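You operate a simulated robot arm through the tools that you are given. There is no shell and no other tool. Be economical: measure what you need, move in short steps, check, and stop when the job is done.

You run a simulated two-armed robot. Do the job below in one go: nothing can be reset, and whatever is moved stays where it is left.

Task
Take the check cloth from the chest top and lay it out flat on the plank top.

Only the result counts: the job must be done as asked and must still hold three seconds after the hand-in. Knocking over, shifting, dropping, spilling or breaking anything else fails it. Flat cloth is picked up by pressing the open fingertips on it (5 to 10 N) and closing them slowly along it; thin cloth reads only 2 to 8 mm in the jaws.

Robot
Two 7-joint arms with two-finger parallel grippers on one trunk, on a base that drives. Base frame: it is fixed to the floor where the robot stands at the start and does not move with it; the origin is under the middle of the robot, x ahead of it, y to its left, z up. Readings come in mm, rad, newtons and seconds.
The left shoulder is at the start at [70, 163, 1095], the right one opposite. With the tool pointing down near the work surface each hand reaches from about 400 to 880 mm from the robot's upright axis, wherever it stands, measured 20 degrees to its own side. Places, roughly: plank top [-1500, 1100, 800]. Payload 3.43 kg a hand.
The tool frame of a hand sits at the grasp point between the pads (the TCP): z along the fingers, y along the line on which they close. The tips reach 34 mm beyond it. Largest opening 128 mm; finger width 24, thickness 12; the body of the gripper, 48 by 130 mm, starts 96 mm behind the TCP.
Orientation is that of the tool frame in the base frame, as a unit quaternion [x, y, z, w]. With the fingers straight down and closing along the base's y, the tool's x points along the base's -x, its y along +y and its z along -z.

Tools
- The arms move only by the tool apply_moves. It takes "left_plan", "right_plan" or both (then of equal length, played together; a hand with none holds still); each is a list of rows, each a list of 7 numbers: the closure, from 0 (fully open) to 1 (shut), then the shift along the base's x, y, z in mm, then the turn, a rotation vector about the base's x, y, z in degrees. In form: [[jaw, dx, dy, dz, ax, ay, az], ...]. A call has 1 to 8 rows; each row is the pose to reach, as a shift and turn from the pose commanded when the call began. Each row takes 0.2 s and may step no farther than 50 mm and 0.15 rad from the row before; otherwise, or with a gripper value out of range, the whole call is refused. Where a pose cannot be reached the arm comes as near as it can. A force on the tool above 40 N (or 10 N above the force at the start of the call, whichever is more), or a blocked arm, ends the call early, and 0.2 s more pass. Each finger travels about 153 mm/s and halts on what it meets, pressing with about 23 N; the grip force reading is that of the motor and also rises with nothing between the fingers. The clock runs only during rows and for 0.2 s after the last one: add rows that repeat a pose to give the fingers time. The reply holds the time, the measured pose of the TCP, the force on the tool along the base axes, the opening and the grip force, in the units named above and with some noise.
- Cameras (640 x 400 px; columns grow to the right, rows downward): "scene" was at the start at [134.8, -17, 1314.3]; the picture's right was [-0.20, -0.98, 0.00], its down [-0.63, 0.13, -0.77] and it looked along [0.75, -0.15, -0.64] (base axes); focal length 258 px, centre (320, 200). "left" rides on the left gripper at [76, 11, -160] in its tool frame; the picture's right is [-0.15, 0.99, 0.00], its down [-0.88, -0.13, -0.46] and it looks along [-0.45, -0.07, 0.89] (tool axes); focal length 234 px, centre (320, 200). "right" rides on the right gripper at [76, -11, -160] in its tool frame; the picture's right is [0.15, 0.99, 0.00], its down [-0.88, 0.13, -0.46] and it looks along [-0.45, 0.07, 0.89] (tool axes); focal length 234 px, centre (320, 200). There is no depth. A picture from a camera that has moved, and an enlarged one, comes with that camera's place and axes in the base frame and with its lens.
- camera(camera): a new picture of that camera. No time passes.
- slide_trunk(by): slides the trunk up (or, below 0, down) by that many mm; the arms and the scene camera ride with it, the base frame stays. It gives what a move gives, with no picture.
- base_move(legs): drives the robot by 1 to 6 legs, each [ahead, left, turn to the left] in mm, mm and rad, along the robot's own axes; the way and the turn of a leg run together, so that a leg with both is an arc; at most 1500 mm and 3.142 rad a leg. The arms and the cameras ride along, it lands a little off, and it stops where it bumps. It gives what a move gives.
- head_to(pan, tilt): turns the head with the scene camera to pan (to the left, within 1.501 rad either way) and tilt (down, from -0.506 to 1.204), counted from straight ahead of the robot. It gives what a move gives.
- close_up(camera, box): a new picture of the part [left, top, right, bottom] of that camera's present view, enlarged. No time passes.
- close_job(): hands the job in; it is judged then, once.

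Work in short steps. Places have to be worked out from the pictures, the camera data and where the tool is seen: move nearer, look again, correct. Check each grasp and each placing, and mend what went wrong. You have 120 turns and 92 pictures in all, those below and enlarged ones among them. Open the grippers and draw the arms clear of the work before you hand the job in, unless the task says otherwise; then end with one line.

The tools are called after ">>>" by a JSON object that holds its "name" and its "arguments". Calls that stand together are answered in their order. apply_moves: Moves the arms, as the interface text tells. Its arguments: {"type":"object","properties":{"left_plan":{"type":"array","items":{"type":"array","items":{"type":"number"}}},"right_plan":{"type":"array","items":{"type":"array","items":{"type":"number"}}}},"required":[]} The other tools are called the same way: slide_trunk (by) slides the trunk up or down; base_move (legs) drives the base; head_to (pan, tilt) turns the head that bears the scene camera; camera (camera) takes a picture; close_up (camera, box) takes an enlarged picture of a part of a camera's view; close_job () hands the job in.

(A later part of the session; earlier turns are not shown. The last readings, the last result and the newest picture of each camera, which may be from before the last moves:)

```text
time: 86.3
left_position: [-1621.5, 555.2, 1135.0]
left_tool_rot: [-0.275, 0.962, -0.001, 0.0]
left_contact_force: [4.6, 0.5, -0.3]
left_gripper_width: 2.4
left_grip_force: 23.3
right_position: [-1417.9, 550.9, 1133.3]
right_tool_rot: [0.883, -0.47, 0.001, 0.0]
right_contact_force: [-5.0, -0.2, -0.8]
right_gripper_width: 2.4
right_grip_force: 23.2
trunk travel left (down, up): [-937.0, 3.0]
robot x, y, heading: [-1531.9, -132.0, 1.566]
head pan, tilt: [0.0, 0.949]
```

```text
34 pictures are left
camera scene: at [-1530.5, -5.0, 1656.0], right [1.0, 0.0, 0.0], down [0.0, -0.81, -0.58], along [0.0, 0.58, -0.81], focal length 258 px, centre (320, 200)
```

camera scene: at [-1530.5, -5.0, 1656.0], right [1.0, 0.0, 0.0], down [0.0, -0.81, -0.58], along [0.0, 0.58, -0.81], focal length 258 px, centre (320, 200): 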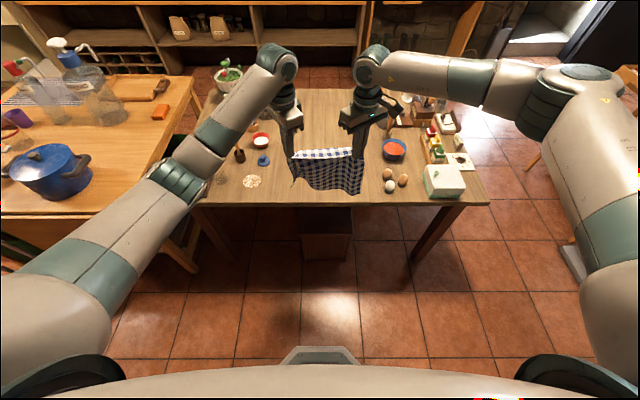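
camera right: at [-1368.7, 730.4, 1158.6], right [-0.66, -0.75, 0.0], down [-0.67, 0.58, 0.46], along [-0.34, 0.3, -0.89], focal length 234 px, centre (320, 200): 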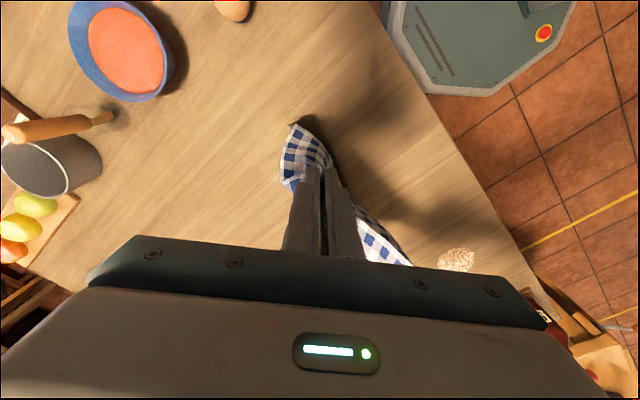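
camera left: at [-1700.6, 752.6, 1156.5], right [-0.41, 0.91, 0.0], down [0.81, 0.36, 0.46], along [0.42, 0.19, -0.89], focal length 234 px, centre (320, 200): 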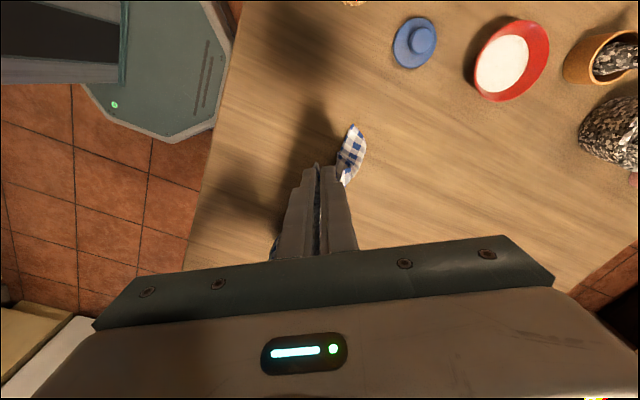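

The table edge is at y≈582 and the hands at 553. I lower in front of the edge, retracting a little so the cloth hangs outside the table.

>>> {"name": "apply_moves", "arguments": {"left_plan": [[1.0, 0, -10, -30, 0, 0, 0], [1.0, 0, -20, -70, 0, 0, 0], [1.0, 0, -20, -110, 0, 0, 0], [1.0, 0, -20, -150, 0, 0, 0], [1.0, 0, -20, -190, 0, 0, 0], [1.0, 0, -20, -230, 0, 0, 0], [1.0, 0, -20, -265, 0, 0, 0], [1.0, 0, -20, -265, 0, 0, 0]], "right_plan": [[1.0, 0, -10, -30, 0, 0, 0], [1.0, 0, -18, -70, 0, 0, 0], [1.0, 0, -18, -110, 0, 0, 0], [1.0, 0, -18, -150, 0, 0, 0], [1.0, 0, -18, -190, 0, 0, 0], [1.0, 0, -18, -230, 0, 0, 0], [1.0, 0, -18, -264, 0, 0, 0], [1.0, 0, -18, -264, 0, 0, 0]]}}

>>> {"name": "camera", "arguments": {"camera": "scene"}}

```text
time: 88.1
left_position: [-1622.1, 534.9, 871.4]
left_tool_rot: [-0.274, 0.962, 0.0, 0.0]
left_contact_force: [2.8, 1.0, -0.3]
left_gripper_width: 2.7
left_grip_force: 22.9
right_position: [-1421.0, 531.4, 870.1]
right_tool_rot: [0.883, -0.47, 0.0, 0.0]
right_contact_force: [-4.2, -0.4, -0.1]
right_gripper_width: 2.5
right_grip_force: 22.7
trunk travel left (down, up): [-937.0, 3.0]
robot x, y, heading: [-1532.5, -128.1, 1.566]
head pan, tilt: [0.0, 0.949]
```

```text
33 pictures are left
camera scene: at [-1530.5, -8.2, 1656.3], right [1.0, 0.0, 0.0], down [0.0, -0.81, -0.58], along [0.0, 0.58, -0.81], focal length 258 px, centre (320, 200)
```

scene: 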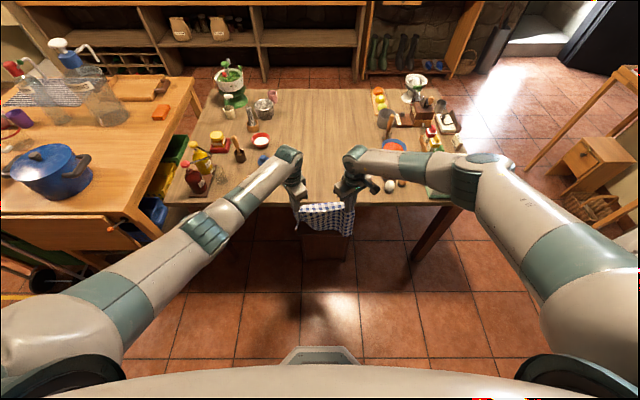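

The cloth hangs clear in front of the table. I lower a bit more so it will lie close to the plank, then drive forward part way, drawing it over the edge.

>>> {"name": "apply_moves", "arguments": {"left_plan": [[1.0, 0, 0, -8, 0, 0, 0], [1.0, 0, 2, -16, 0, 0, 0], [1.0, 0, 2, -16, 0, 0, 0]], "right_plan": [[1.0, 0, 0, -8, 0, 0, 0], [1.0, 0, 5, -15, 0, 0, 0], [1.0, 0, 5, -15, 0, 0, 0]]}}

>>> {"name": "base_move", "arguments": {"legs": [[180, 0, 0]]}}

>>> {"name": "camera", "arguments": {"camera": "scene"}}

```text
time: 88.9
left_position: [-1621.0, 537.5, 854.7]
left_tool_rot: [-0.274, 0.962, 0.0, 0.0]
left_contact_force: [2.3, 0.8, -0.3]
left_gripper_width: 2.6
left_grip_force: 23.1
right_position: [-1418.6, 536.9, 855.1]
right_tool_rot: [0.883, -0.47, 0.0, 0.0]
right_contact_force: [-2.6, -0.5, -0.1]
right_gripper_width: 2.8
right_grip_force: 22.6
trunk travel left (down, up): [-937.0, 3.0]
robot x, y, heading: [-1532.5, -131.8, 1.568]
head pan, tilt: [0.0, 0.949]
```

```text
time: 90.4
left_position: [-1618.8, 717.0, 858.1]
left_tool_rot: [-0.274, 0.962, 0.002, 0.001]
left_contact_force: [3.2, 0.6, 0.2]
left_gripper_width: 2.5
left_grip_force: 22.7
right_position: [-1417.3, 716.0, 856.2]
right_tool_rot: [0.882, -0.47, -0.001, 0.0]
right_contact_force: [-2.6, -0.8, 0.6]
right_gripper_width: 2.4
right_grip_force: 23.3
trunk travel left (down, up): [-937.0, 3.0]
robot x, y, heading: [-1530.7, 48.7, 1.564]
head pan, tilt: [0.0, 0.949]
```

```text
32 pictures are left
camera scene: at [-1529.6, 169.9, 1656.7], right [1.0, 0.0, 0.0], down [0.0, -0.81, -0.58], along [0.0, 0.58, -0.81], focal length 258 px, centre (320, 200)
```

scene: 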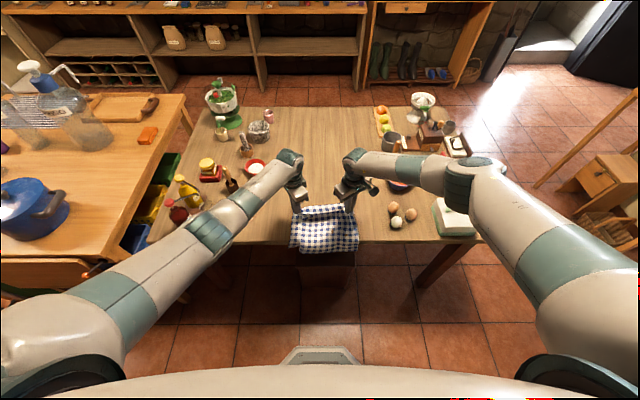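

The cloth is coming up over the edge straight and wide. I continue 150 mm.

>>> {"name": "base_move", "arguments": {"legs": [[150, 0, 0.007]]}}

>>> {"name": "close_up", "arguments": {"camera": "scene", "box": [190, 110, 450, 290]}}

```text
time: 91.8
left_position: [-1624.2, 863.9, 857.2]
left_tool_rot: [-0.277, 0.961, 0.001, 0.001]
left_contact_force: [2.0, 0.2, 0.4]
left_gripper_width: 2.4
left_grip_force: 23.1
right_position: [-1423.2, 863.1, 856.1]
right_tool_rot: [0.884, -0.468, 0.0, 0.0]
right_contact_force: [-3.8, -0.7, 0.2]
right_gripper_width: 2.8
right_grip_force: 22.8
trunk travel left (down, up): [-937.0, 3.0]
robot x, y, heading: [-1531.5, 192.6, 1.576]
head pan, tilt: [0.0, 0.949]
```

```text
2.22 times, centred on (320, 200) of scene
camera zoom: at [-1530.6, 317.7, 1656.6], right [1.0, 0.0, 0.0], down [0.0, -0.81, -0.58], along [0.0, 0.58, -0.81], focal length 574 px, centre (320, 200)
```

zoom: 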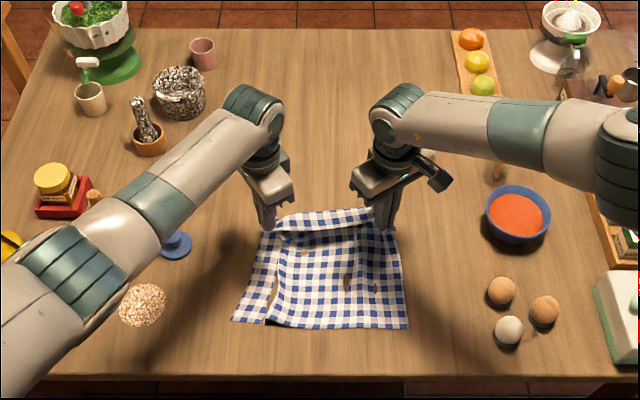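

The cloth is laid nicely, hem at y≈687. I pull another 12 mm, lower the tips to the plank, and check.

>>> {"name": "apply_moves", "arguments": {"left_plan": [[1.0, 0, 6, -6, 0, 0, 0], [1.0, 0, 12, -12, 0, 0, 0], [1.0, 0, 12, -17, 0, 0, 0], [1.0, 0, 12, -17, 0, 0, 0]], "right_plan": [[1.0, 0, 6, -6, 0, 0, 0], [1.0, 0, 12, -11, 0, 0, 0], [1.0, 0, 12, -16, 0, 0, 0], [1.0, 0, 12, -16, 0, 0, 0]]}}

>>> {"name": "close_up", "arguments": {"camera": "scene", "box": [240, 160, 400, 270]}}

```text
time: 92.8
left_position: [-1625.1, 876.5, 838.7]
left_tool_rot: [-0.276, 0.961, 0.001, 0.0]
left_contact_force: [2.7, -0.2, -0.2]
left_gripper_width: 2.5
left_grip_force: 22.7
right_position: [-1422.7, 875.8, 839.2]
right_tool_rot: [0.884, -0.467, 0.001, -0.001]
right_contact_force: [-2.2, -0.4, 0.0]
right_gripper_width: 2.5
right_grip_force: 23.2
trunk travel left (down, up): [-937.0, 3.0]
robot x, y, heading: [-1529.2, 196.2, 1.575]
head pan, tilt: [0.0, 0.949]
```

```text
3.64 times, centred on (320, 215) of scene
camera zoom: at [-1530.7, 319.5, 1656.4], right [1.0, 0.0, 0.0], down [0.0, -0.81, -0.58], along [0.0, 0.58, -0.81], focal length 940 px, centre (320, 146)
```

zoom: 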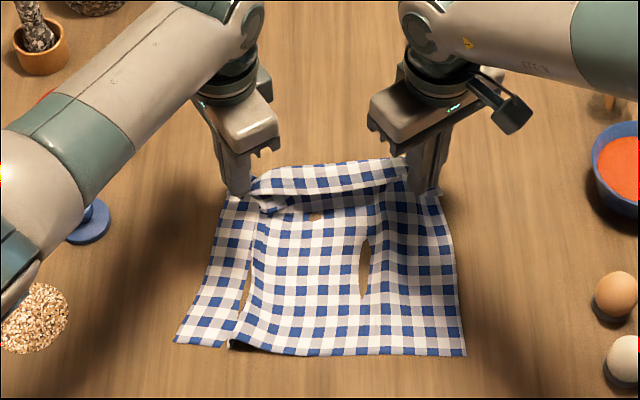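

It is nearly flat, with a small pleat at left and a raised far strip. I release both slowly in place, then lift straight up.

>>> {"name": "apply_moves", "arguments": {"left_plan": [[0.97, 0, 0, -2, 0, 0, 0], [0.93, 0, 0, -2, 0, 0, 0], [0.88, 0, 0, -2, 0, 0, 0], [0.83, 0, 0, -1, 0, 0, 0], [0.83, 0, 0, 10, 0, 0, 0], [0.83, 0, 0, 40, 0, 0, 0], [0.83, 0, 0, 80, 0, 0, 0], [0.83, 0, 0, 110, 0, 0, 0]], "right_plan": [[0.97, 0, 0, -2, 0, 0, 0], [0.93, 0, 0, -2, 0, 0, 0], [0.88, 0, 0, -2, 0, 0, 0], [0.83, 0, 0, -1, 0, 0, 0], [0.83, 0, 0, 10, 0, 0, 0], [0.83, 0, 0, 40, 0, 0, 0], [0.83, 0, 0, 80, 0, 0, 0], [0.83, 0, 0, 110, 0, 0, 0]]}}

>>> {"name": "close_up", "arguments": {"camera": "scene", "box": [240, 160, 400, 270]}}

```text
time: 94.6
left_position: [-1626.4, 874.1, 948.9]
left_tool_rot: [-0.278, 0.961, 0.0, 0.0]
left_contact_force: [0.3, 0.1, 0.2]
left_gripper_width: 21.9
left_grip_force: 0.0
right_position: [-1426.2, 877.2, 949.4]
right_tool_rot: [0.884, -0.467, -0.001, 0.001]
right_contact_force: [-0.8, 0.6, -0.6]
right_gripper_width: 22.0
right_grip_force: 0.1
trunk travel left (down, up): [-937.0, 3.0]
robot x, y, heading: [-1531.2, 198.7, 1.573]
head pan, tilt: [0.0, 0.949]
```

```text
3.64 times, centred on (320, 215) of scene
camera zoom: at [-1530.8, 319.7, 1656.2], right [1.0, 0.0, 0.0], down [0.0, -0.81, -0.58], along [0.0, 0.58, -0.81], focal length 940 px, centre (320, 146)
```

zoom: 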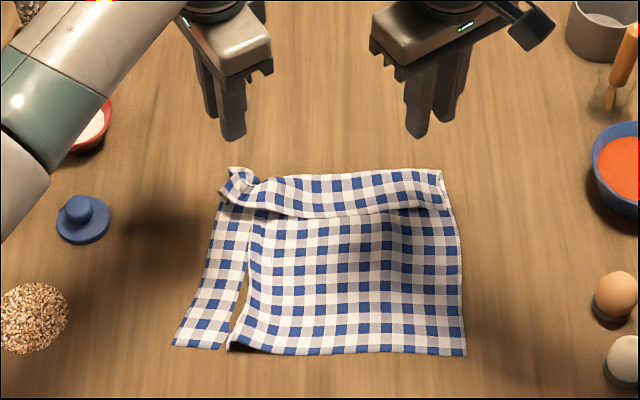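

The far strip (about 55 mm) is folded back toward me, between y≈842 and 897, and there is a pleat near the left. I pinch the top layer of the flap with both hands and flip it away, starting by moving above it.

>>> {"name": "apply_moves", "arguments": {"left_plan": [[0.77, 18, -3, -20, 0, 0, 0], [0.77, 36, -6, -50, 0, 0, 0], [0.77, 36, -6, -85, 0, 0, 0], [0.77, 36, -6, -98, 0, 0, 0], [0.77, 36, -6, -98, 0, 0, 0]], "right_plan": [[0.77, 3, -5, -20, 0, 0, 0], [0.77, 6, -9, -50, 0, 0, 0], [0.77, 6, -9, -85, 0, 0, 0], [0.77, 6, -9, -98, 0, 0, 0], [0.77, 6, -9, -98, 0, 0, 0]]}}

>>> {"name": "camera", "arguments": {"camera": "left"}}

>>> {"name": "camera", "arguments": {"camera": "right"}}

```text
time: 95.8
left_position: [-1587.2, 869.8, 848.9]
left_tool_rot: [-0.277, 0.961, 0.001, 0.0]
left_contact_force: [-0.1, 0.6, 0.3]
left_gripper_width: 29.6
left_grip_force: 0.1
right_position: [-1418.4, 867.1, 851.2]
right_tool_rot: [0.884, -0.467, 0.0, 0.0]
right_contact_force: [-0.2, 0.0, -0.2]
right_gripper_width: 29.3
right_grip_force: 0.0
trunk travel left (down, up): [-937.0, 3.0]
robot x, y, heading: [-1531.9, 198.7, 1.574]
head pan, tilt: [0.0, 0.949]
```

```text
28 pictures are left
camera left: at [-1657.3, 837.5, 1008.8], right [-0.4, 0.92, 0.0], down [0.81, 0.36, 0.46], along [0.42, 0.18, -0.89], focal length 234 px, centre (320, 200)
```

left: 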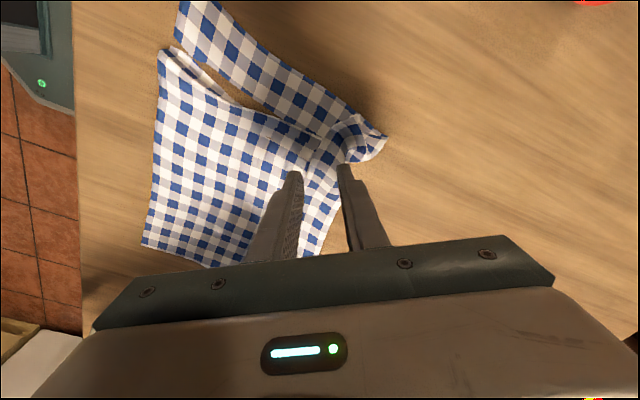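

```text
27 pictures are left
camera right: at [-1366.6, 809.0, 1010.3], right [-0.73, -0.68, 0.0], down [-0.6, 0.65, 0.46], along [-0.31, 0.33, -0.89], focal length 234 px, centre (320, 200)
```

right: 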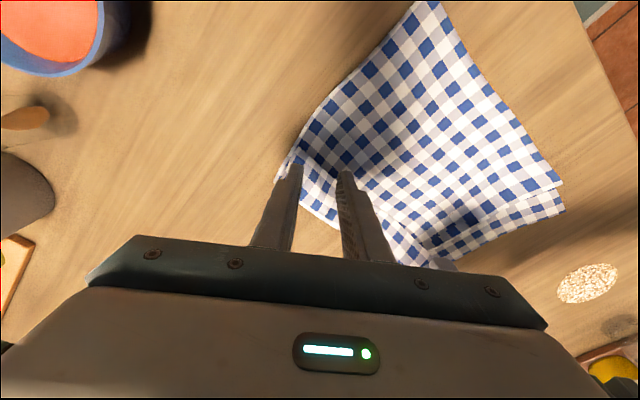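

The left outer finger is just off the fold, so I nudge it 6 mm toward me and the right one 8 mm inward, then descend toward contact.

>>> {"name": "apply_moves", "arguments": {"left_plan": [[0.8, 0, -6, 0, 0, 0, 0], [0.8, 0, -6, -6, 0, 0, 0], [0.8, 0, -6, -10, 0, 0, 0], [0.8, 0, -6, -12, 0, 0, 0], [0.8, 0, -6, -12, 0, 0, 0]], "right_plan": [[0.77, -8, 0, 0, 0, 0, 0], [0.77, -8, 0, 0, 0, 0, 0], [0.77, -8, 0, 0, 0, 0, 0], [0.77, -8, 0, 0, 0, 0, 0], [0.77, -8, 0, 0, 0, 0, 0]]}}

```text
time: 97.0
left_position: [-1588.5, 863.6, 838.1]
left_tool_rot: [-0.277, 0.961, 0.0, 0.0]
left_contact_force: [0.4, -0.5, 0.3]
left_gripper_width: 25.9
left_grip_force: 0.0
right_position: [-1425.9, 867.2, 852.0]
right_tool_rot: [0.884, -0.467, 0.0, 0.001]
right_contact_force: [-0.2, 0.2, 0.0]
right_gripper_width: 29.5
right_grip_force: 0.1
trunk travel left (down, up): [-937.0, 3.0]
robot x, y, heading: [-1532.4, 196.4, 1.574]
head pan, tilt: [0.0, 0.949]
```

No contact yet, so I step down.

>>> {"name": "apply_moves", "arguments": {"left_plan": [[0.8, 0, 0, -1, 0, 0, 0], [0.8, 0, 0, -2, 0, 0, 0], [0.8, 0, 0, -3, 0, 0, 0], [0.8, 0, 0, -3, 0, 0, 0]]}}

```text
time: 98.0
left_position: [-1588.3, 863.3, 835.8]
left_tool_rot: [-0.277, 0.961, 0.0, 0.0]
left_contact_force: [0.0, 0.0, 0.0]
left_gripper_width: 25.5
left_grip_force: 0.0
right_position: [-1427.2, 867.1, 850.0]
right_tool_rot: [0.884, -0.467, 0.0, 0.0]
right_contact_force: [-0.1, 0.2, 0.3]
right_gripper_width: 29.5
right_grip_force: 0.0
trunk travel left (down, up): [-937.0, 3.0]
robot x, y, heading: [-1532.0, 195.9, 1.577]
head pan, tilt: [0.0, 0.949]
```

>>> {"name": "apply_moves", "arguments": {"left_plan": [[0.8, 0, 0, -1, 0, 0, 0], [0.8, 0, 0, -1.6, 0, 0, 0], [0.8, 0, 0, -1.6, 0, 0, 0]]}}

```text
time: 98.8
left_position: [-1588.9, 864.1, 835.1]
left_tool_rot: [-0.277, 0.961, -0.001, 0.0]
left_contact_force: [0.1, -0.3, -0.2]
left_gripper_width: 25.7
left_grip_force: 0.1
right_position: [-1427.0, 868.3, 851.1]
right_tool_rot: [0.885, -0.466, 0.0, 0.0]
right_contact_force: [0.2, 0.9, -0.7]
right_gripper_width: 29.4
right_grip_force: 0.0
trunk travel left (down, up): [-937.0, 3.0]
robot x, y, heading: [-1531.1, 197.9, 1.578]
head pan, tilt: [0.0, 0.949]
```

Still free; a little further.

>>> {"name": "apply_moves", "arguments": {"left_plan": [[0.8, 0, 0, -1, 0, 0, 0], [0.8, 0, 0, -1.8, 0, 0, 0], [0.8, 0, 0, -1.8, 0, 0, 0]], "right_plan": [[0.77, 0, 0, -6, 0, 0, 0], [0.77, 0, 0, -12, 0, 0, 0], [0.77, 0, 0, -12, 0, 0, 0]]}}

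```text
time: 99.6
left_position: [-1588.8, 865.1, 831.7]
left_tool_rot: [-0.277, 0.961, 0.0, 0.0]
left_contact_force: [-0.1, 0.4, -0.2]
left_gripper_width: 25.6
left_grip_force: 0.1
right_position: [-1427.4, 868.4, 837.9]
right_tool_rot: [0.884, -0.467, 0.0, 0.0]
right_contact_force: [-0.5, 0.9, 0.6]
right_gripper_width: 29.3
right_grip_force: 0.1
trunk travel left (down, up): [-937.0, 3.0]
robot x, y, heading: [-1531.3, 196.4, 1.569]
head pan, tilt: [0.0, 0.949]
```

>>> {"name": "apply_moves", "arguments": {"left_plan": [[0.8, 0, 0, -1, 0, 0, 0], [0.8, 0, 0, -2, 0, 0, 0], [0.8, 0, 0, -2.5, 0, 0, 0], [0.8, 0, 0, -2.5, 0, 0, 0]], "right_plan": [[0.77, 0, 0, -2, 0, 0, 0], [0.77, 0, 0, -4, 0, 0, 0], [0.77, 0, 0, -6, 0, 0, 0], [0.77, 0, 0, -6, 0, 0, 0]]}}

```text
time: 100.6
left_position: [-1588.9, 864.2, 829.4]
left_tool_rot: [-0.277, 0.961, 0.0, 0.001]
left_contact_force: [0.1, -0.6, 0.2]
left_gripper_width: 25.8
left_grip_force: 0.1
right_position: [-1425.8, 868.2, 832.7]
right_tool_rot: [0.884, -0.467, -0.001, -0.001]
right_contact_force: [-0.1, 0.0, 0.3]
right_gripper_width: 29.4
right_grip_force: 0.1
trunk travel left (down, up): [-937.0, 3.0]
robot x, y, heading: [-1527.6, 199.8, 1.575]
head pan, tilt: [0.0, 0.949]
```

>>> {"name": "apply_moves", "arguments": {"left_plan": [[0.8, 0, 0, -1.5, 0, 0, 0], [0.8, 0, 0, -3, 0, 0, 0], [0.8, 0, 0, -4, 0, 0, 0], [0.8, 0, 0, -4, 0, 0, 0]], "right_plan": [[0.77, 0, 0, -2, 0, 0, 0], [0.77, 0, 0, -4, 0, 0, 0], [0.77, 0, 0, -6, 0, 0, 0], [0.77, 0, 0, -6, 0, 0, 0]]}}

>>> {"name": "close_up", "arguments": {"camera": "left", "box": [220, 100, 440, 260]}}

```text
time: 101.6
left_position: [-1588.4, 863.4, 825.0]
left_tool_rot: [-0.278, 0.961, 0.001, -0.001]
left_contact_force: [-0.3, -0.5, -1.4]
left_gripper_width: 25.7
left_grip_force: 0.0
right_position: [-1424.7, 869.1, 827.3]
right_tool_rot: [0.884, -0.467, 0.0, 0.001]
right_contact_force: [0.3, 0.3, 0.2]
right_gripper_width: 29.3
right_grip_force: 0.2
trunk travel left (down, up): [-937.0, 3.0]
robot x, y, heading: [-1531.8, 198.9, 1.578]
head pan, tilt: [0.0, 0.949]
```

```text
2.50 times, centred on (330, 180) of left
camera zoom: at [-1659.2, 831.9, 984.5], right [-0.4, 0.92, 0.0], down [0.81, 0.36, 0.46], along [0.42, 0.18, -0.89], focal length 585 px, centre (295, 250)
```

zoom: 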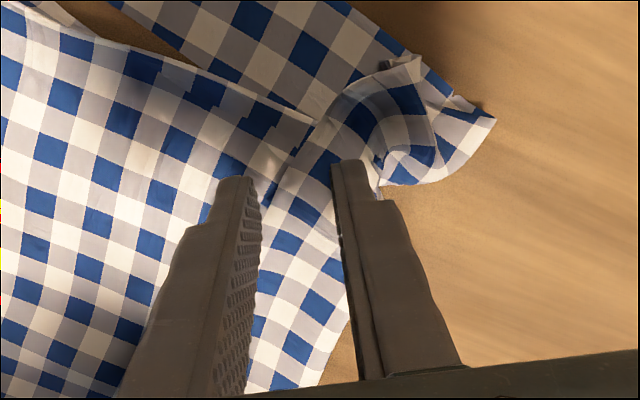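

>>> {"name": "apply_moves", "arguments": {"left_plan": [[0.8, 0, 0, -1, 0, 0, 0], [0.8, 0, 0, -2, 0, 0, 0], [0.8, 0, 0, -3, 0, 0, 0], [0.8, 0, 0, -4, 0, 0, 0], [0.8, 0, 0, -4, 0, 0, 0]], "right_plan": [[0.77, 0, 0, -1, 0, 0, 0], [0.77, 0, 0, -2, 0, 0, 0], [0.77, 0, 0, -3, 0, 0, 0], [0.77, 0, 0, -4, 0, 0, 0], [0.77, 0, 0, -4, 0, 0, 0]]}}

```text
time: 102.8
left_position: [-1588.8, 863.4, 820.6]
left_tool_rot: [-0.277, 0.961, 0.0, 0.001]
left_contact_force: [0.4, -0.2, -0.1]
left_gripper_width: 25.2
left_grip_force: 0.0
right_position: [-1425.0, 869.0, 823.0]
right_tool_rot: [0.884, -0.467, 0.0, 0.0]
right_contact_force: [0.1, 0.8, 0.4]
right_gripper_width: 29.4
right_grip_force: 0.1
trunk travel left (down, up): [-937.0, 3.0]
robot x, y, heading: [-1532.3, 199.5, 1.573]
head pan, tilt: [0.0, 0.949]
```

>>> {"name": "apply_moves", "arguments": {"left_plan": [[0.8, 0, 0, -1.5, 0, 0, 0], [0.8, 0, 0, -3, 0, 0, 0], [0.8, 0, 0, -4.5, 0, 0, 0], [0.8, 0, 0, -6, 0, 0, 0], [0.8, 0, 0, -6, 0, 0, 0]], "right_plan": [[0.77, 0, 0, -1.5, 0, 0, 0], [0.77, 0, 0, -3, 0, 0, 0], [0.77, 0, 0, -4.5, 0, 0, 0], [0.77, 0, 0, -6, 0, 0, 0], [0.77, 0, 0, -6, 0, 0, 0]]}}

>>> {"name": "camera", "arguments": {"camera": "left"}}

```text
time: 104.0
left_position: [-1588.8, 862.5, 815.1]
left_tool_rot: [-0.277, 0.961, -0.001, 0.0]
left_contact_force: [-0.2, 0.1, 0.0]
left_gripper_width: 25.6
left_grip_force: 0.0
right_position: [-1425.7, 869.1, 818.4]
right_tool_rot: [0.885, -0.466, 0.0, 0.001]
right_contact_force: [0.9, 0.1, -0.1]
right_gripper_width: 29.3
right_grip_force: 0.0
trunk travel left (down, up): [-937.0, 3.0]
robot x, y, heading: [-1533.1, 197.9, 1.577]
head pan, tilt: [0.0, 0.949]
```

```text
25 pictures are left
camera left: at [-1659.4, 831.8, 974.8], right [-0.4, 0.92, 0.0], down [0.81, 0.36, 0.46], along [0.42, 0.18, -0.89], focal length 234 px, centre (320, 200)
```

left: 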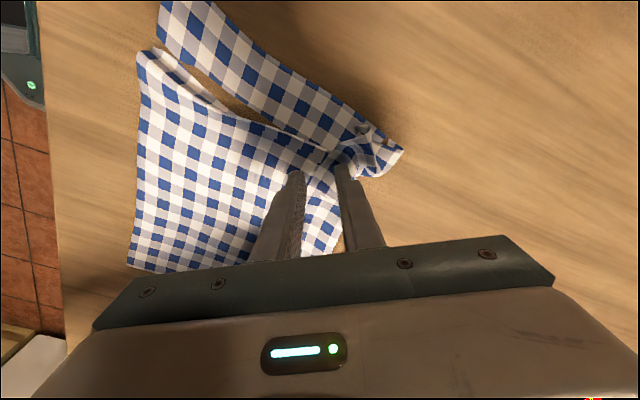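

Triangulating the hem corners now suggests the plank is actually near z≈765, so contact is expected at TCP≈800. I lower toward that.

>>> {"name": "apply_moves", "arguments": {"left_plan": [[0.8, 0, 0, -4, 0, 0, 0], [0.8, 0, 0, -8, 0, 0, 0], [0.8, 0, 0, -10, 0, 0, 0], [0.8, 0, 0, -12, 0, 0, 0], [0.8, 0, 0, -13, 0, 0, 0], [0.8, 0, 0, -13, 0, 0, 0]], "right_plan": [[0.77, 0, 0, -4, 0, 0, 0], [0.77, 0, 0, -8, 0, 0, 0], [0.77, 0, 0, -10, 0, 0, 0], [0.77, 0, 0, -11, 0, 0, 0], [0.77, 0, 0, -12, 0, 0, 0], [0.77, 0, 0, -12, 0, 0, 0]]}}

```text
time: 105.4
left_position: [-1588.9, 864.5, 803.3]
left_tool_rot: [-0.277, 0.961, 0.0, 0.001]
left_contact_force: [0.3, -0.1, 3.4]
left_gripper_width: 25.1
left_grip_force: 0.1
right_position: [-1423.9, 869.9, 812.9]
right_tool_rot: [0.883, -0.47, 0.0, -0.002]
right_contact_force: [0.7, -0.3, -0.7]
right_gripper_width: 29.6
right_grip_force: 0.0
right hand out of reach, approached as far as the arm can: row 2, 3, 4, 5, 6
trunk travel left (down, up): [-937.0, 3.0]
robot x, y, heading: [-1531.3, 194.8, 1.571]
head pan, tilt: [0.0, 0.949]
```

The right arm lacks reach this low with the trunk so high. I raise the hands 160 mm, lower the trunk 150, and come back.

>>> {"name": "apply_moves", "arguments": {"left_plan": [[0.8, 0, 0, 10, 0, 0, 0], [0.8, 0, 0, 50, 0, 0, 0], [0.8, 0, 0, 90, 0, 0, 0], [0.8, 0, 0, 130, 0, 0, 0], [0.8, 0, 0, 170, 0, 0, 0]], "right_plan": [[0.77, 0, 0, 10, 0, 0, 0], [0.77, 0, 0, 50, 0, 0, 0], [0.77, 0, 0, 90, 0, 0, 0], [0.77, 0, 0, 130, 0, 0, 0], [0.77, 0, 0, 165, 0, 0, 0]]}}

>>> {"name": "slide_trunk", "arguments": {"by": -150}}

>>> {"name": "camera", "arguments": {"camera": "scene"}}

```text
time: 106.6
left_position: [-1590.0, 861.7, 973.9]
left_tool_rot: [-0.278, 0.961, 0.001, 0.0]
left_contact_force: [-0.3, -0.3, -0.6]
left_gripper_width: 25.7
left_grip_force: 0.0
right_position: [-1425.1, 869.1, 980.3]
right_tool_rot: [0.884, -0.467, -0.001, -0.001]
right_contact_force: [0.8, 0.5, 0.1]
right_gripper_width: 29.5
right_grip_force: 0.1
trunk travel left (down, up): [-937.0, 3.0]
robot x, y, heading: [-1529.9, 196.4, 1.578]
head pan, tilt: [0.0, 0.949]
```

```text
time: 108.3
left_position: [-1590.6, 862.0, 821.9]
left_tool_rot: [-0.277, 0.961, 0.0, 0.0]
left_contact_force: [-0.3, -0.2, -0.5]
left_gripper_width: 25.7
left_grip_force: 0.0
right_position: [-1425.5, 869.0, 830.6]
right_tool_rot: [0.884, -0.468, 0.0, 0.0]
right_contact_force: [-0.2, -0.1, 0.7]
right_gripper_width: 29.3
right_grip_force: 0.1
trunk travel left (down, up): [-787.0, 153.0]
robot x, y, heading: [-1531.1, 196.1, 1.576]
head pan, tilt: [0.0, 0.949]
```

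```text
24 pictures are left
camera scene: at [-1530.6, 320.0, 1506.4], right [1.0, 0.0, 0.0], down [0.0, -0.81, -0.58], along [0.0, 0.58, -0.81], focal length 258 px, centre (320, 200)
```

scene: 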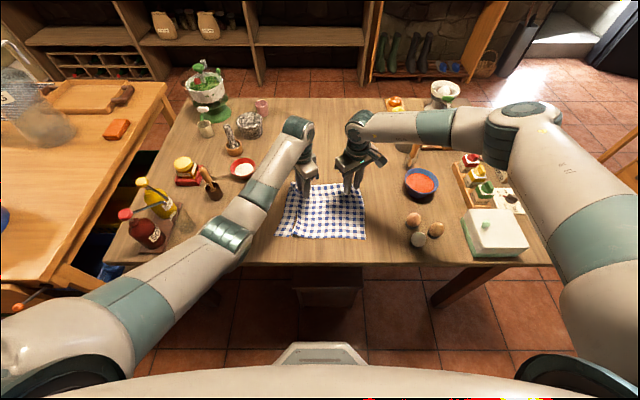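

All clear. Now I descend to the flap with both hands, the left 3–4 mm farther out in y.

>>> {"name": "apply_moves", "arguments": {"left_plan": [[0.8, 0, 4, -8, 0, 0, 0], [0.8, 0, 4, -14, 0, 0, 0], [0.8, 0, 4, -17, 0, 0, 0], [0.8, 0, 4, -19, 0, 0, 0], [0.8, 0, 4, -19, 0, 0, 0]], "right_plan": [[0.77, 0, 4, -8, 0, 0, 0], [0.77, 0, 4, -14, 0, 0, 0], [0.77, 0, 4, -19, 0, 0, 0], [0.77, 0, 4, -24, 0, 0, 0], [0.77, 0, 4, -24, 0, 0, 0]]}}

```text
time: 109.5
left_position: [-1589.8, 867.2, 803.4]
left_tool_rot: [-0.276, 0.961, 0.0, 0.001]
left_contact_force: [-0.5, -0.7, 1.8]
left_gripper_width: 25.7
left_grip_force: 0.1
right_position: [-1424.5, 874.3, 807.5]
right_tool_rot: [0.884, -0.467, -0.001, 0.0]
right_contact_force: [0.0, -0.8, -1.1]
right_gripper_width: 29.4
right_grip_force: 0.1
trunk travel left (down, up): [-787.0, 153.0]
robot x, y, heading: [-1528.7, 194.1, 1.571]
head pan, tilt: [0.0, 0.949]
```

The left is touching. I press it gently and start closing, while the right goes down 4 mm.

>>> {"name": "apply_moves", "arguments": {"left_plan": [[0.8, 0, 0, -0.9, 0, 0, 0], [0.82, 0, 0, -0.9, 0, 0, 0], [0.84, 0, 0, -0.8, 0, 0, 0], [0.86, 0, 0, -0.7, 0, 0, 0], [0.88, 0, 0, -0.6, 0, 0, 0], [0.9, 0, 0, -0.5, 0, 0, 0]], "right_plan": [[0.77, 0, 0, -1, 0, 0, 0], [0.77, 0, 0, -2, 0, 0, 0], [0.77, 0, 0, -3, 0, 0, 0], [0.77, 0, 0, -4, 0, 0, 0], [0.77, 0, 0, -4, 0, 0, 0], [0.77, 0, 0, -4, 0, 0, 0]]}}

>>> {"name": "close_up", "arguments": {"camera": "left", "box": [220, 100, 440, 260]}}

```text
time: 110.9
left_position: [-1590.4, 866.7, 803.3]
left_tool_rot: [-0.278, 0.961, 0.0, 0.0]
left_contact_force: [-1.0, 0.9, 2.9]
left_gripper_width: 13.2
left_grip_force: 0.2
right_position: [-1425.8, 872.5, 801.1]
right_tool_rot: [0.884, -0.467, -0.001, 0.0]
right_contact_force: [-1.0, -0.1, 0.1]
right_gripper_width: 29.2
right_grip_force: 0.1
trunk travel left (down, up): [-787.0, 153.0]
robot x, y, heading: [-1533.1, 194.5, 1.569]
head pan, tilt: [0.0, 0.949]
```

```text
2.50 times, centred on (330, 180) of left
camera zoom: at [-1660.8, 836.0, 961.4], right [-0.4, 0.92, 0.0], down [0.81, 0.36, 0.46], along [0.42, 0.18, -0.89], focal length 585 px, centre (295, 250)
```

zoom: 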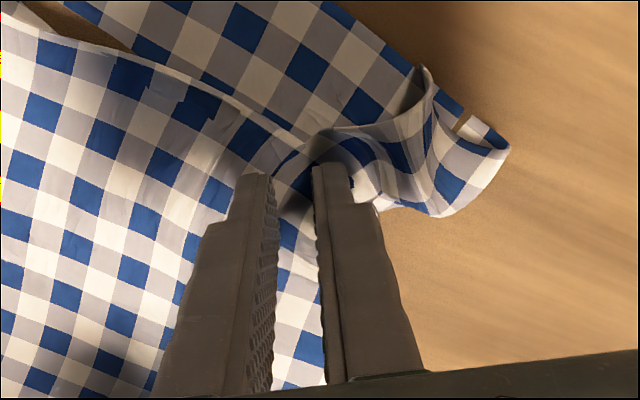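

A ridge is forming. I close the left fully and press the right down a little more.

>>> {"name": "apply_moves", "arguments": {"left_plan": [[0.92, 0, 0, -0.3, 0, 0, 0], [0.94, 0, 0, -0.3, 0, 0, 0], [0.96, 0, 0, -0.2, 0, 0, 0], [1.0, 0, 0, 0, 0, 0, 0], [1.0, 0, 0, 0, 0, 0, 0], [1.0, 0, 0, 0, 0, 0, 0]], "right_plan": [[0.77, 0, 0, -0.5, 0, 0, 0], [0.77, 0, 0, -1, 0, 0, 0], [0.77, 0, 0, -1, 0, 0, 0], [0.77, 0, 0, -1, 0, 0, 0], [0.77, 0, 0, -1, 0, 0, 0], [0.77, 0, 0, -1, 0, 0, 0]]}}

```text
time: 112.3
left_position: [-1590.8, 867.0, 803.3]
left_tool_rot: [-0.278, 0.961, 0.0, 0.0]
left_contact_force: [0.0, 0.6, 2.0]
left_gripper_width: 0.0
left_grip_force: 23.0
right_position: [-1426.4, 872.8, 801.3]
right_tool_rot: [0.884, -0.467, 0.0, -0.001]
right_contact_force: [-0.1, 0.2, -0.6]
right_gripper_width: 29.5
right_grip_force: 0.1
trunk travel left (down, up): [-787.0, 153.0]
robot x, y, heading: [-1527.8, 197.0, 1.573]
head pan, tilt: [0.0, 0.949]
```

The left slipped off. The left far corner stands up as a curl near (−1628, 899), which is easier to grip. I raise, open and move the left over it.

>>> {"name": "apply_moves", "arguments": {"left_plan": [[1.0, 0, 0, 10, 0, 0, 0], [0.8, 0, 0, 30, 0, 0, 0], [0.55, -20, 16, 35, 0, 0, 0], [0.55, -38, 32, 35, 0, 0, 0], [0.55, -38, 32, 35, 0, 0, 0]]}}

>>> {"name": "camera", "arguments": {"camera": "left"}}

```text
time: 113.5
left_position: [-1630.1, 899.4, 837.8]
left_tool_rot: [-0.277, 0.961, 0.0, 0.001]
left_contact_force: [0.3, 0.8, 0.1]
left_gripper_width: 57.8
left_grip_force: 0.1
right_position: [-1426.7, 872.6, 801.0]
right_tool_rot: [0.884, -0.467, 0.0, 0.001]
right_contact_force: [-0.6, -0.4, 0.1]
right_gripper_width: 29.5
right_grip_force: 0.1
trunk travel left (down, up): [-787.0, 153.0]
robot x, y, heading: [-1528.0, 197.3, 1.572]
head pan, tilt: [0.0, 0.949]
```

```text
22 pictures are left
camera left: at [-1699.5, 867.8, 997.4], right [-0.4, 0.92, 0.0], down [0.81, 0.36, 0.46], along [0.42, 0.18, -0.89], focal length 234 px, centre (320, 200)
```

left: 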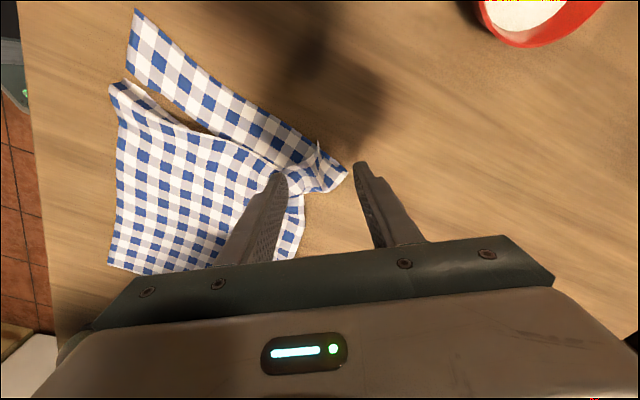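

The curl is exactly under the left TCP. I descend to light contact and close around it.

>>> {"name": "apply_moves", "arguments": {"left_plan": [[0.55, 0, 0, -12, 0, 0, 0], [0.55, 0, 0, -24, 0, 0, 0], [0.55, 0, 0, -32, 0, 0, 0], [0.55, 0, 0, -35.5, 0, 0, 0], [0.62, 0, 0, -35.5, 0, 0, 0], [0.69, 0, 0, -35.5, 0, 0, 0], [0.74, 0, 0, -35.3, 0, 0, 0], [0.79, 0, 0, -35, 0, 0, 0]]}}

>>> {"name": "close_up", "arguments": {"camera": "left", "box": [220, 100, 440, 260]}}

```text
time: 115.3
left_position: [-1628.0, 899.0, 802.5]
left_tool_rot: [-0.277, 0.961, 0.0, -0.001]
left_contact_force: [-0.4, 0.4, 0.6]
left_gripper_width: 27.0
left_grip_force: 0.1
right_position: [-1425.9, 873.5, 801.6]
right_tool_rot: [0.884, -0.467, 0.0, 0.0]
right_contact_force: [0.4, 0.9, -0.3]
right_gripper_width: 29.6
right_grip_force: 0.2
trunk travel left (down, up): [-787.0, 153.0]
robot x, y, heading: [-1530.9, 196.6, 1.575]
head pan, tilt: [0.0, 0.949]
```

```text
2.50 times, centred on (330, 180) of left
camera zoom: at [-1698.2, 867.7, 962.1], right [-0.4, 0.92, 0.0], down [0.81, 0.36, 0.46], along [0.42, 0.18, -0.89], focal length 585 px, centre (295, 250)
```

zoom: 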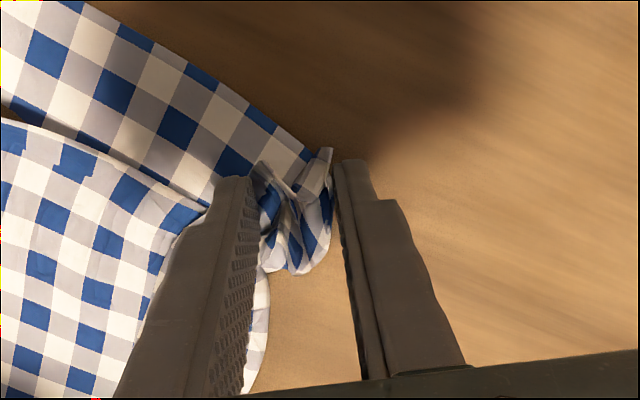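

The standing corner bunch is between the fingers, so I close fully and lift 20 mm.

>>> {"name": "apply_moves", "arguments": {"left_plan": [[0.84, 0, 0, 0, 0, 0, 0], [0.89, 0, 0, 0, 0, 0, 0], [0.94, 0, 0, 0, 0, 0, 0], [1.0, 0, 0, 0, 0, 0, 0], [1.0, 0, 0, 0, 0, 0, 0], [1.0, 0, 0, 10, 0, 0, 0], [1.0, 0, 0, 20, 0, 0, 0]]}}

>>> {"name": "close_up", "arguments": {"camera": "scene", "box": [240, 150, 400, 260]}}

```text
time: 116.9
left_position: [-1629.2, 898.4, 822.0]
left_tool_rot: [-0.278, 0.961, 0.0, 0.0]
left_contact_force: [-0.2, -0.3, 0.4]
left_gripper_width: 4.7
left_grip_force: 22.9
right_position: [-1425.8, 873.1, 802.7]
right_tool_rot: [0.884, -0.467, 0.0, -0.001]
right_contact_force: [1.0, 0.1, -1.0]
right_gripper_width: 29.2
right_grip_force: 0.0
trunk travel left (down, up): [-787.0, 153.0]
robot x, y, heading: [-1529.9, 196.3, 1.577]
head pan, tilt: [0.0, 0.949]
```

```text
3.64 times, centred on (320, 205) of scene
camera zoom: at [-1530.6, 320.2, 1506.3], right [1.0, 0.0, 0.0], down [0.0, -0.81, -0.58], along [0.0, 0.58, -0.81], focal length 940 px, centre (320, 182)
```

zoom: 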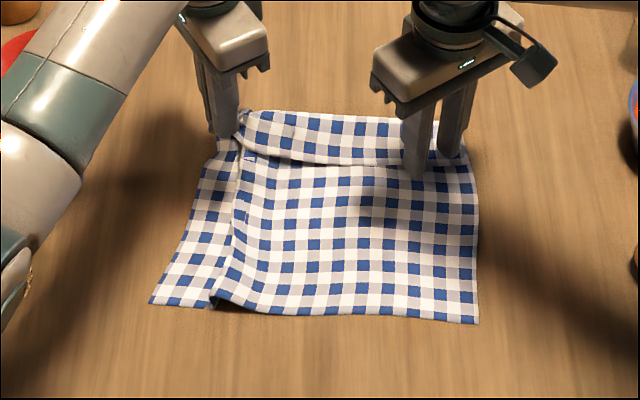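

The left corner is held (4.7 mm). I lift the right clear and sweep the left corner outward and away to unroll the flap and pull out the pleat.

>>> {"name": "apply_moves", "arguments": {"left_plan": [[1.0, 0, 0, 15, 0, 0, 0], [1.0, -8, 15, 25, 0, 0, 0], [1.0, -18, 35, 25, 0, 0, 0], [1.0, -30, 55, 20, 0, 0, 0], [1.0, -42, 72, 10, 0, 0, 0], [1.0, -50, 84, 0, 0, 0, 0], [1.0, -54, 88, -10, 0, 0, 0], [1.0, -54, 88, -16, 0, 0, 0]], "right_plan": [[0.77, 0, 0, 20, 0, 0, 0], [0.77, 0, 0, 50, 0, 0, 0], [0.77, 0, 0, 70, 0, 0, 0], [0.77, 0, 0, 70, 0, 0, 0], [0.77, 0, 0, 70, 0, 0, 0], [0.77, 0, 0, 70, 0, 0, 0], [0.77, 0, 0, 70, 0, 0, 0], [0.77, 0, 0, 70, 0, 0, 0]]}}

>>> {"name": "close_up", "arguments": {"camera": "scene", "box": [240, 150, 400, 260]}}

```text
time: 118.7
left_position: [-1685.4, 982.1, 809.0]
left_tool_rot: [-0.277, 0.961, 0.0, 0.001]
left_contact_force: [-0.5, -0.7, -1.0]
left_gripper_width: 4.6
left_grip_force: 22.9
left hand out of reach, approached as far as the arm can: row 7, 8
right_position: [-1424.0, 874.4, 871.8]
right_tool_rot: [0.885, -0.466, 0.0, 0.0]
right_contact_force: [0.1, 0.0, -0.3]
right_gripper_width: 29.5
right_grip_force: 0.0
trunk travel left (down, up): [-787.0, 153.0]
robot x, y, heading: [-1529.4, 198.0, 1.571]
head pan, tilt: [0.0, 0.949]
```

```text
3.64 times, centred on (320, 205) of scene
camera zoom: at [-1530.7, 320.3, 1506.3], right [1.0, 0.0, 0.0], down [0.0, -0.81, -0.58], along [0.0, 0.58, -0.81], focal length 940 px, centre (320, 182)
```

zoom: 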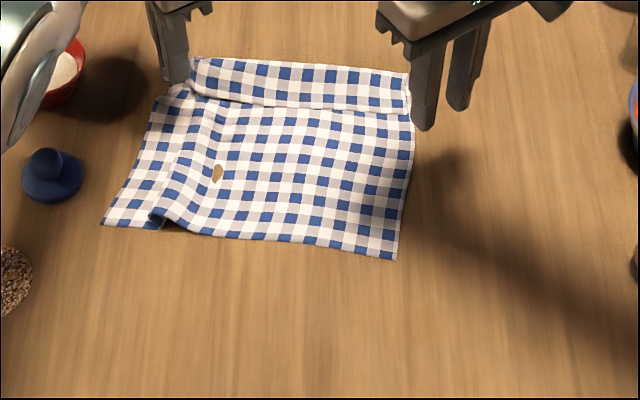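

The whole cloth slid instead (friction is low). I release the left and square both hands. Then I can press shut fingertips near the hem to drag the cloth straight and spread the pleat.

>>> {"name": "apply_moves", "arguments": {"left_plan": [[0.85, 0, 0, 0, 0, 0, 0], [0.75, 0, 0, 0, 0, 0, 0], [0.75, 0, 0, 30, 0, 0, 0], [0.75, 0, -20, 60, 0, 0, 8], [0.9, 0, -50, 60, 0, 0, 16], [1.0, 0, -80, 60, 0, 0, 24], [1.0, 0, -110, 60, 0, 0, 32], [1.0, 0, -140, 60, 0, 0, 40]], "right_plan": [[0.77, 0, 0, 0, 0, 0, 0], [0.77, 0, 0, 0, 0, 0, 0], [0.9, 0, 0, 0, 0, 0, 0], [1.0, 0, -10, 0, 0, 0, -8], [1.0, -10, -30, 0, 0, 0, -16], [1.0, -30, -50, 0, 0, 0, -24], [1.0, -45, -65, 0, 0, 0, -32], [1.0, -55, -72, 0, 0, 0, -36]]}}

>>> {"name": "close_up", "arguments": {"camera": "scene", "box": [230, 150, 400, 260]}}

```text
time: 120.5
left_position: [-1685.8, 840.7, 870.8]
left_tool_rot: [-0.59, 0.807, 0.0, 0.002]
left_contact_force: [0.6, -0.2, -0.5]
left_gripper_width: 0.1
left_grip_force: 22.9
right_position: [-1482.7, 802.1, 871.3]
right_tool_rot: [-0.696, 0.718, 0.0, 0.001]
right_contact_force: [-0.3, -1.2, -0.4]
right_gripper_width: 0.0
right_grip_force: 23.0
trunk travel left (down, up): [-787.0, 153.0]
robot x, y, heading: [-1533.7, 194.8, 1.575]
head pan, tilt: [0.0, 0.949]
```

```text
3.64 times, centred on (315, 205) of scene
camera zoom: at [-1532.8, 319.6, 1506.4], right [1.0, 0.0, 0.0], down [0.0, -0.81, -0.58], along [0.0, 0.58, -0.81], focal length 940 px, centre (338, 182)
```

zoom: 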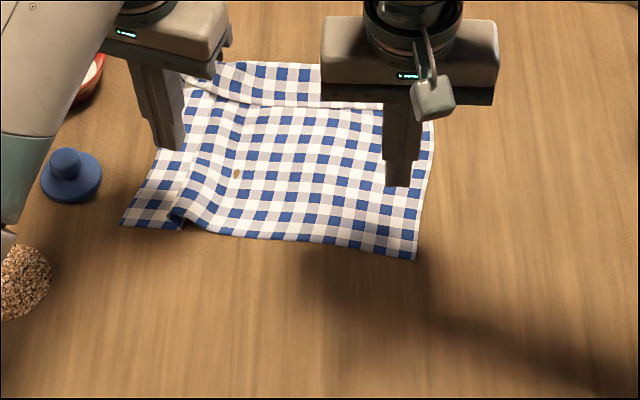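

Now I lower the shut fingertips: left onto the outer strip at (−1706, 828), right near the hem.

>>> {"name": "apply_moves", "arguments": {"left_plan": [[1.0, -10, -6, -25, 0, 0, 5], [1.0, -20, -12, -45, 0, 0, 10], [1.0, -20, -12, -60, 0, 0, 17], [1.0, -20, -12, -66, 0, 0, 17], [1.0, -20, -12, -68, 0, 0, 17], [1.0, -20, -12, -69, 0, 0, 17], [1.0, -20, -12, -69, 0, 0, 17]], "right_plan": [[1.0, 0, 0, -25, 0, 0, 0], [1.0, 0, 0, -45, 0, 0, 0], [1.0, 0, 0, -60, 0, 0, 0], [1.0, 0, 0, -66, 0, 0, 0], [1.0, 0, 0, -68, 0, 0, 0], [1.0, 0, 0, -69.5, 0, 0, 0], [1.0, 0, 0, -69.5, 0, 0, 0]]}}

```text
time: 122.1
left_position: [-1703.8, 828.8, 800.0]
left_tool_rot: [-0.702, 0.712, -0.001, 0.0]
left_contact_force: [-0.2, 0.5, 0.1]
left_gripper_width: 0.0
left_grip_force: 23.3
right_position: [-1479.6, 802.5, 801.6]
right_tool_rot: [-0.696, 0.718, 0.0, 0.0]
right_contact_force: [0.1, -0.1, 0.0]
right_gripper_width: 0.0
right_grip_force: 22.6
trunk travel left (down, up): [-787.0, 153.0]
robot x, y, heading: [-1527.3, 197.5, 1.573]
head pan, tilt: [0.0, 0.949]
```

>>> {"name": "apply_moves", "arguments": {"left_plan": [[1.0, 0, 0, -1, 0, 0, 0], [1.0, 0, 0, -2, 0, 0, 0], [1.0, 0, 0, -2.5, 0, 0, 0], [1.0, 0, 0, -2.5, 0, 0, 0]], "right_plan": [[1.0, 0, 0, -1, 0, 0, 0], [1.0, 0, 0, -2, 0, 0, 0], [1.0, 0, 0, -2.5, 0, 0, 0], [1.0, 0, 0, -2.5, 0, 0, 0]]}}

```text
time: 123.1
left_position: [-1703.9, 829.7, 796.7]
left_tool_rot: [-0.702, 0.712, 0.0, 0.0]
left_contact_force: [-0.2, 0.4, 1.0]
left_gripper_width: 0.0
left_grip_force: 23.4
right_position: [-1480.0, 802.2, 799.8]
right_tool_rot: [-0.697, 0.717, 0.0, -0.001]
right_contact_force: [0.8, 0.4, 0.3]
right_gripper_width: 0.0
right_grip_force: 22.6
trunk travel left (down, up): [-787.0, 153.0]
robot x, y, heading: [-1528.3, 197.3, 1.572]
head pan, tilt: [0.0, 0.949]
```

>>> {"name": "apply_moves", "arguments": {"left_plan": [[1.0, 0, 0, -0.8, 0, 0, 0], [1.0, 0, 0, -1.6, 0, 0, 0], [1.0, 0, 0, -1.6, 0, 0, 0]], "right_plan": [[1.0, 0, 0, -1.2, 0, 0, 0], [1.0, 0, 0, -3, 0, 0, 0], [1.0, 0, 0, -3, 0, 0, 0]]}}

```text
time: 123.9
left_position: [-1703.4, 829.9, 795.5]
left_tool_rot: [-0.702, 0.712, 0.001, 0.0]
left_contact_force: [-1.3, 0.2, 8.0]
left_gripper_width: 0.6
left_grip_force: 22.6
right_position: [-1480.3, 801.1, 797.1]
right_tool_rot: [-0.697, 0.717, 0.0, -0.001]
right_contact_force: [-0.2, -0.9, -0.1]
right_gripper_width: 0.0
right_grip_force: 23.0
trunk travel left (down, up): [-787.0, 153.0]
robot x, y, heading: [-1532.4, 195.6, 1.572]
head pan, tilt: [0.0, 0.949]
```

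>>> {"name": "apply_moves", "arguments": {"right_plan": [[1.0, 0, 0, -1, 0, 0, 0], [1.0, 0, 0, -2, 0, 0, 0], [1.0, 0, 0, -2.6, 0, 0, 0], [1.0, 0, 0, -2.6, 0, 0, 0]]}}

```text
time: 124.9
left_position: [-1703.6, 828.3, 795.2]
left_tool_rot: [-0.702, 0.712, 0.0, 0.0]
left_contact_force: [-0.9, 1.8, 7.0]
left_gripper_width: 0.1
left_grip_force: 23.3
right_position: [-1480.0, 800.5, 795.0]
right_tool_rot: [-0.697, 0.717, 0.002, 0.0]
right_contact_force: [-0.7, -2.0, 8.8]
right_gripper_width: 0.0
right_grip_force: 23.1
trunk travel left (down, up): [-787.0, 153.0]
robot x, y, heading: [-1532.2, 196.7, 1.577]
head pan, tilt: [0.0, 0.949]
```

Both press at 7–9 N. I drag toward me, with the left going farther to square the cloth and the hands spreading 35 mm to open the pleat.

>>> {"name": "apply_moves", "arguments": {"left_plan": [[1.0, 0, -10, 0, 0, 0, 0], [1.0, 1, -24, 0, 0, 0, 0], [1.0, 3, -38, 0, 0, 0, 0], [1.0, 5, -52, 0, 0, 0, 0], [1.0, 6, -66, 0, 0, 0, 0], [1.0, 8, -80, 0, 0, 0, 0], [1.0, 9, -93, 0, 0, 0, 0], [1.0, 10, -105, 0, 0, 0, 0]], "right_plan": [[1.0, 6, -8, 0, 0, 0, 0], [1.0, 12, -17, 0, 0, 0, 0], [1.0, 18, -27, 0, 0, 0, 0], [1.0, 24, -37, 0, 0, 0, 0], [1.0, 30, -47, 0, 0, 0, 0], [1.0, 35, -57, 0, 0, 0, 0], [1.0, 40, -66, 0, 0, 0, 0], [1.0, 45, -75, 0, 0, 0, 0]]}}

>>> {"name": "close_up", "arguments": {"camera": "scene", "box": [230, 160, 400, 270]}}

```text
time: 126.7
left_position: [-1694.3, 721.1, 795.4]
left_tool_rot: [-0.702, 0.712, 0.001, 0.001]
left_contact_force: [-0.3, 2.9, 13.7]
left_gripper_width: 0.0
left_grip_force: 22.8
right_position: [-1436.1, 725.5, 796.6]
right_tool_rot: [-0.696, 0.718, 0.003, 0.002]
right_contact_force: [-2.4, 7.7, 33.6]
right_gripper_width: 0.2
right_grip_force: 23.0
trunk travel left (down, up): [-787.0, 153.0]
robot x, y, heading: [-1533.9, 197.7, 1.577]
head pan, tilt: [0.0, 0.949]
```

```text
3.64 times, centred on (315, 215) of scene
camera zoom: at [-1531.5, 316.0, 1506.9], right [1.0, 0.0, 0.0], down [0.0, -0.81, -0.58], along [0.0, 0.58, -0.81], focal length 940 px, centre (338, 146)
```

zoom: 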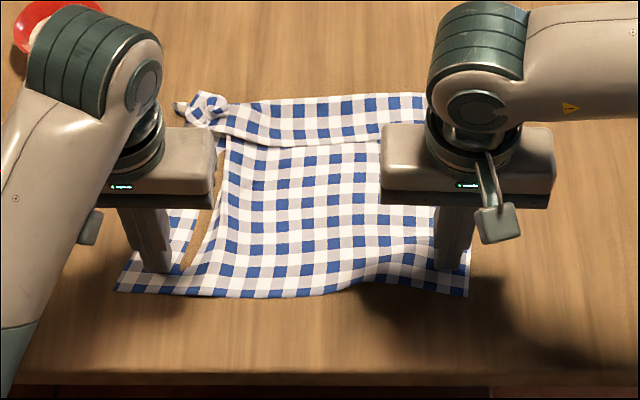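

That worked very well: the hem is spread and square. Now I lift both and go to the folded far flap (y≈858–914), opening the fingers to pinch its top layer.

>>> {"name": "apply_moves", "arguments": {"left_plan": [[1.0, 0, 0, 20, 0, 0, 0], [1.0, 0, 0, 45, 0, 0, 0], [0.8, 16, 40, 45, 0, 0, 0], [0.62, 33, 80, 45, 0, 0, 0], [0.62, 50, 120, 45, 0, 0, 0], [0.62, 66, 155, 45, 0, 0, 0], [0.62, 66, 155, 25, 0, 0, 0], [0.62, 66, 155, 12, 0, 0, 0]], "right_plan": [[1.0, 0, 0, 20, 0, 0, 0], [1.0, 0, 0, 45, 0, 0, 0], [0.8, -9, 38, 45, 0, 0, 0], [0.62, -18, 76, 45, 0, 0, 0], [0.62, -26, 115, 45, 0, 0, 0], [0.62, -34, 151, 45, 0, 0, 0], [0.62, -34, 151, 25, 0, 0, 0], [0.62, -34, 151, 12, 0, 0, 0]]}}

>>> {"name": "camera", "arguments": {"camera": "right"}}

>>> {"name": "camera", "arguments": {"camera": "left"}}

```text
time: 128.5
left_position: [-1625.2, 879.7, 807.4]
left_tool_rot: [-0.702, 0.712, 0.001, 0.001]
left_contact_force: [1.1, 0.0, 7.5]
left_gripper_width: 48.3
left_grip_force: 0.1
right_position: [-1470.5, 875.6, 803.4]
right_tool_rot: [-0.697, 0.717, 0.0, -0.001]
right_contact_force: [0.0, -0.1, 0.6]
right_gripper_width: 48.7
right_grip_force: 0.0
trunk travel left (down, up): [-787.0, 153.0]
robot x, y, heading: [-1530.0, 196.2, 1.569]
head pan, tilt: [0.0, 0.949]
```

```text
16 pictures are left
camera right: at [-1461.5, 799.0, 964.1], right [-0.99, -0.12, 0.0], down [-0.1, 0.88, 0.46], along [-0.05, 0.45, -0.89], focal length 234 px, centre (320, 200)
```

right: 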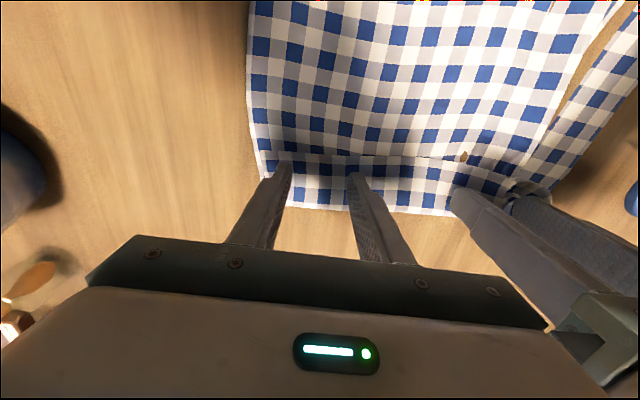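

```text
15 pictures are left
camera left: at [-1637.4, 803.1, 967.6], right [-0.99, 0.16, 0.0], down [0.14, 0.88, 0.46], along [0.07, 0.45, -0.89], focal length 234 px, centre (320, 200)
```

left: 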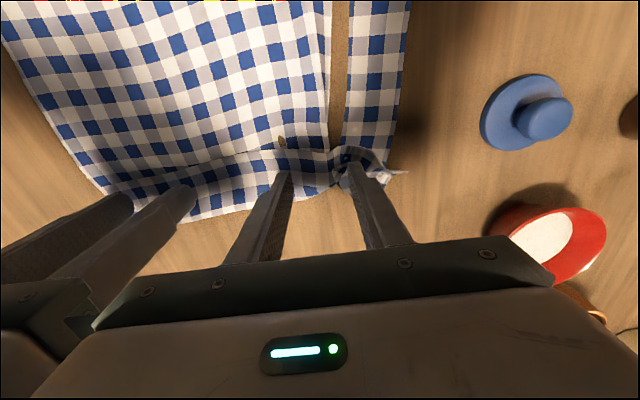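

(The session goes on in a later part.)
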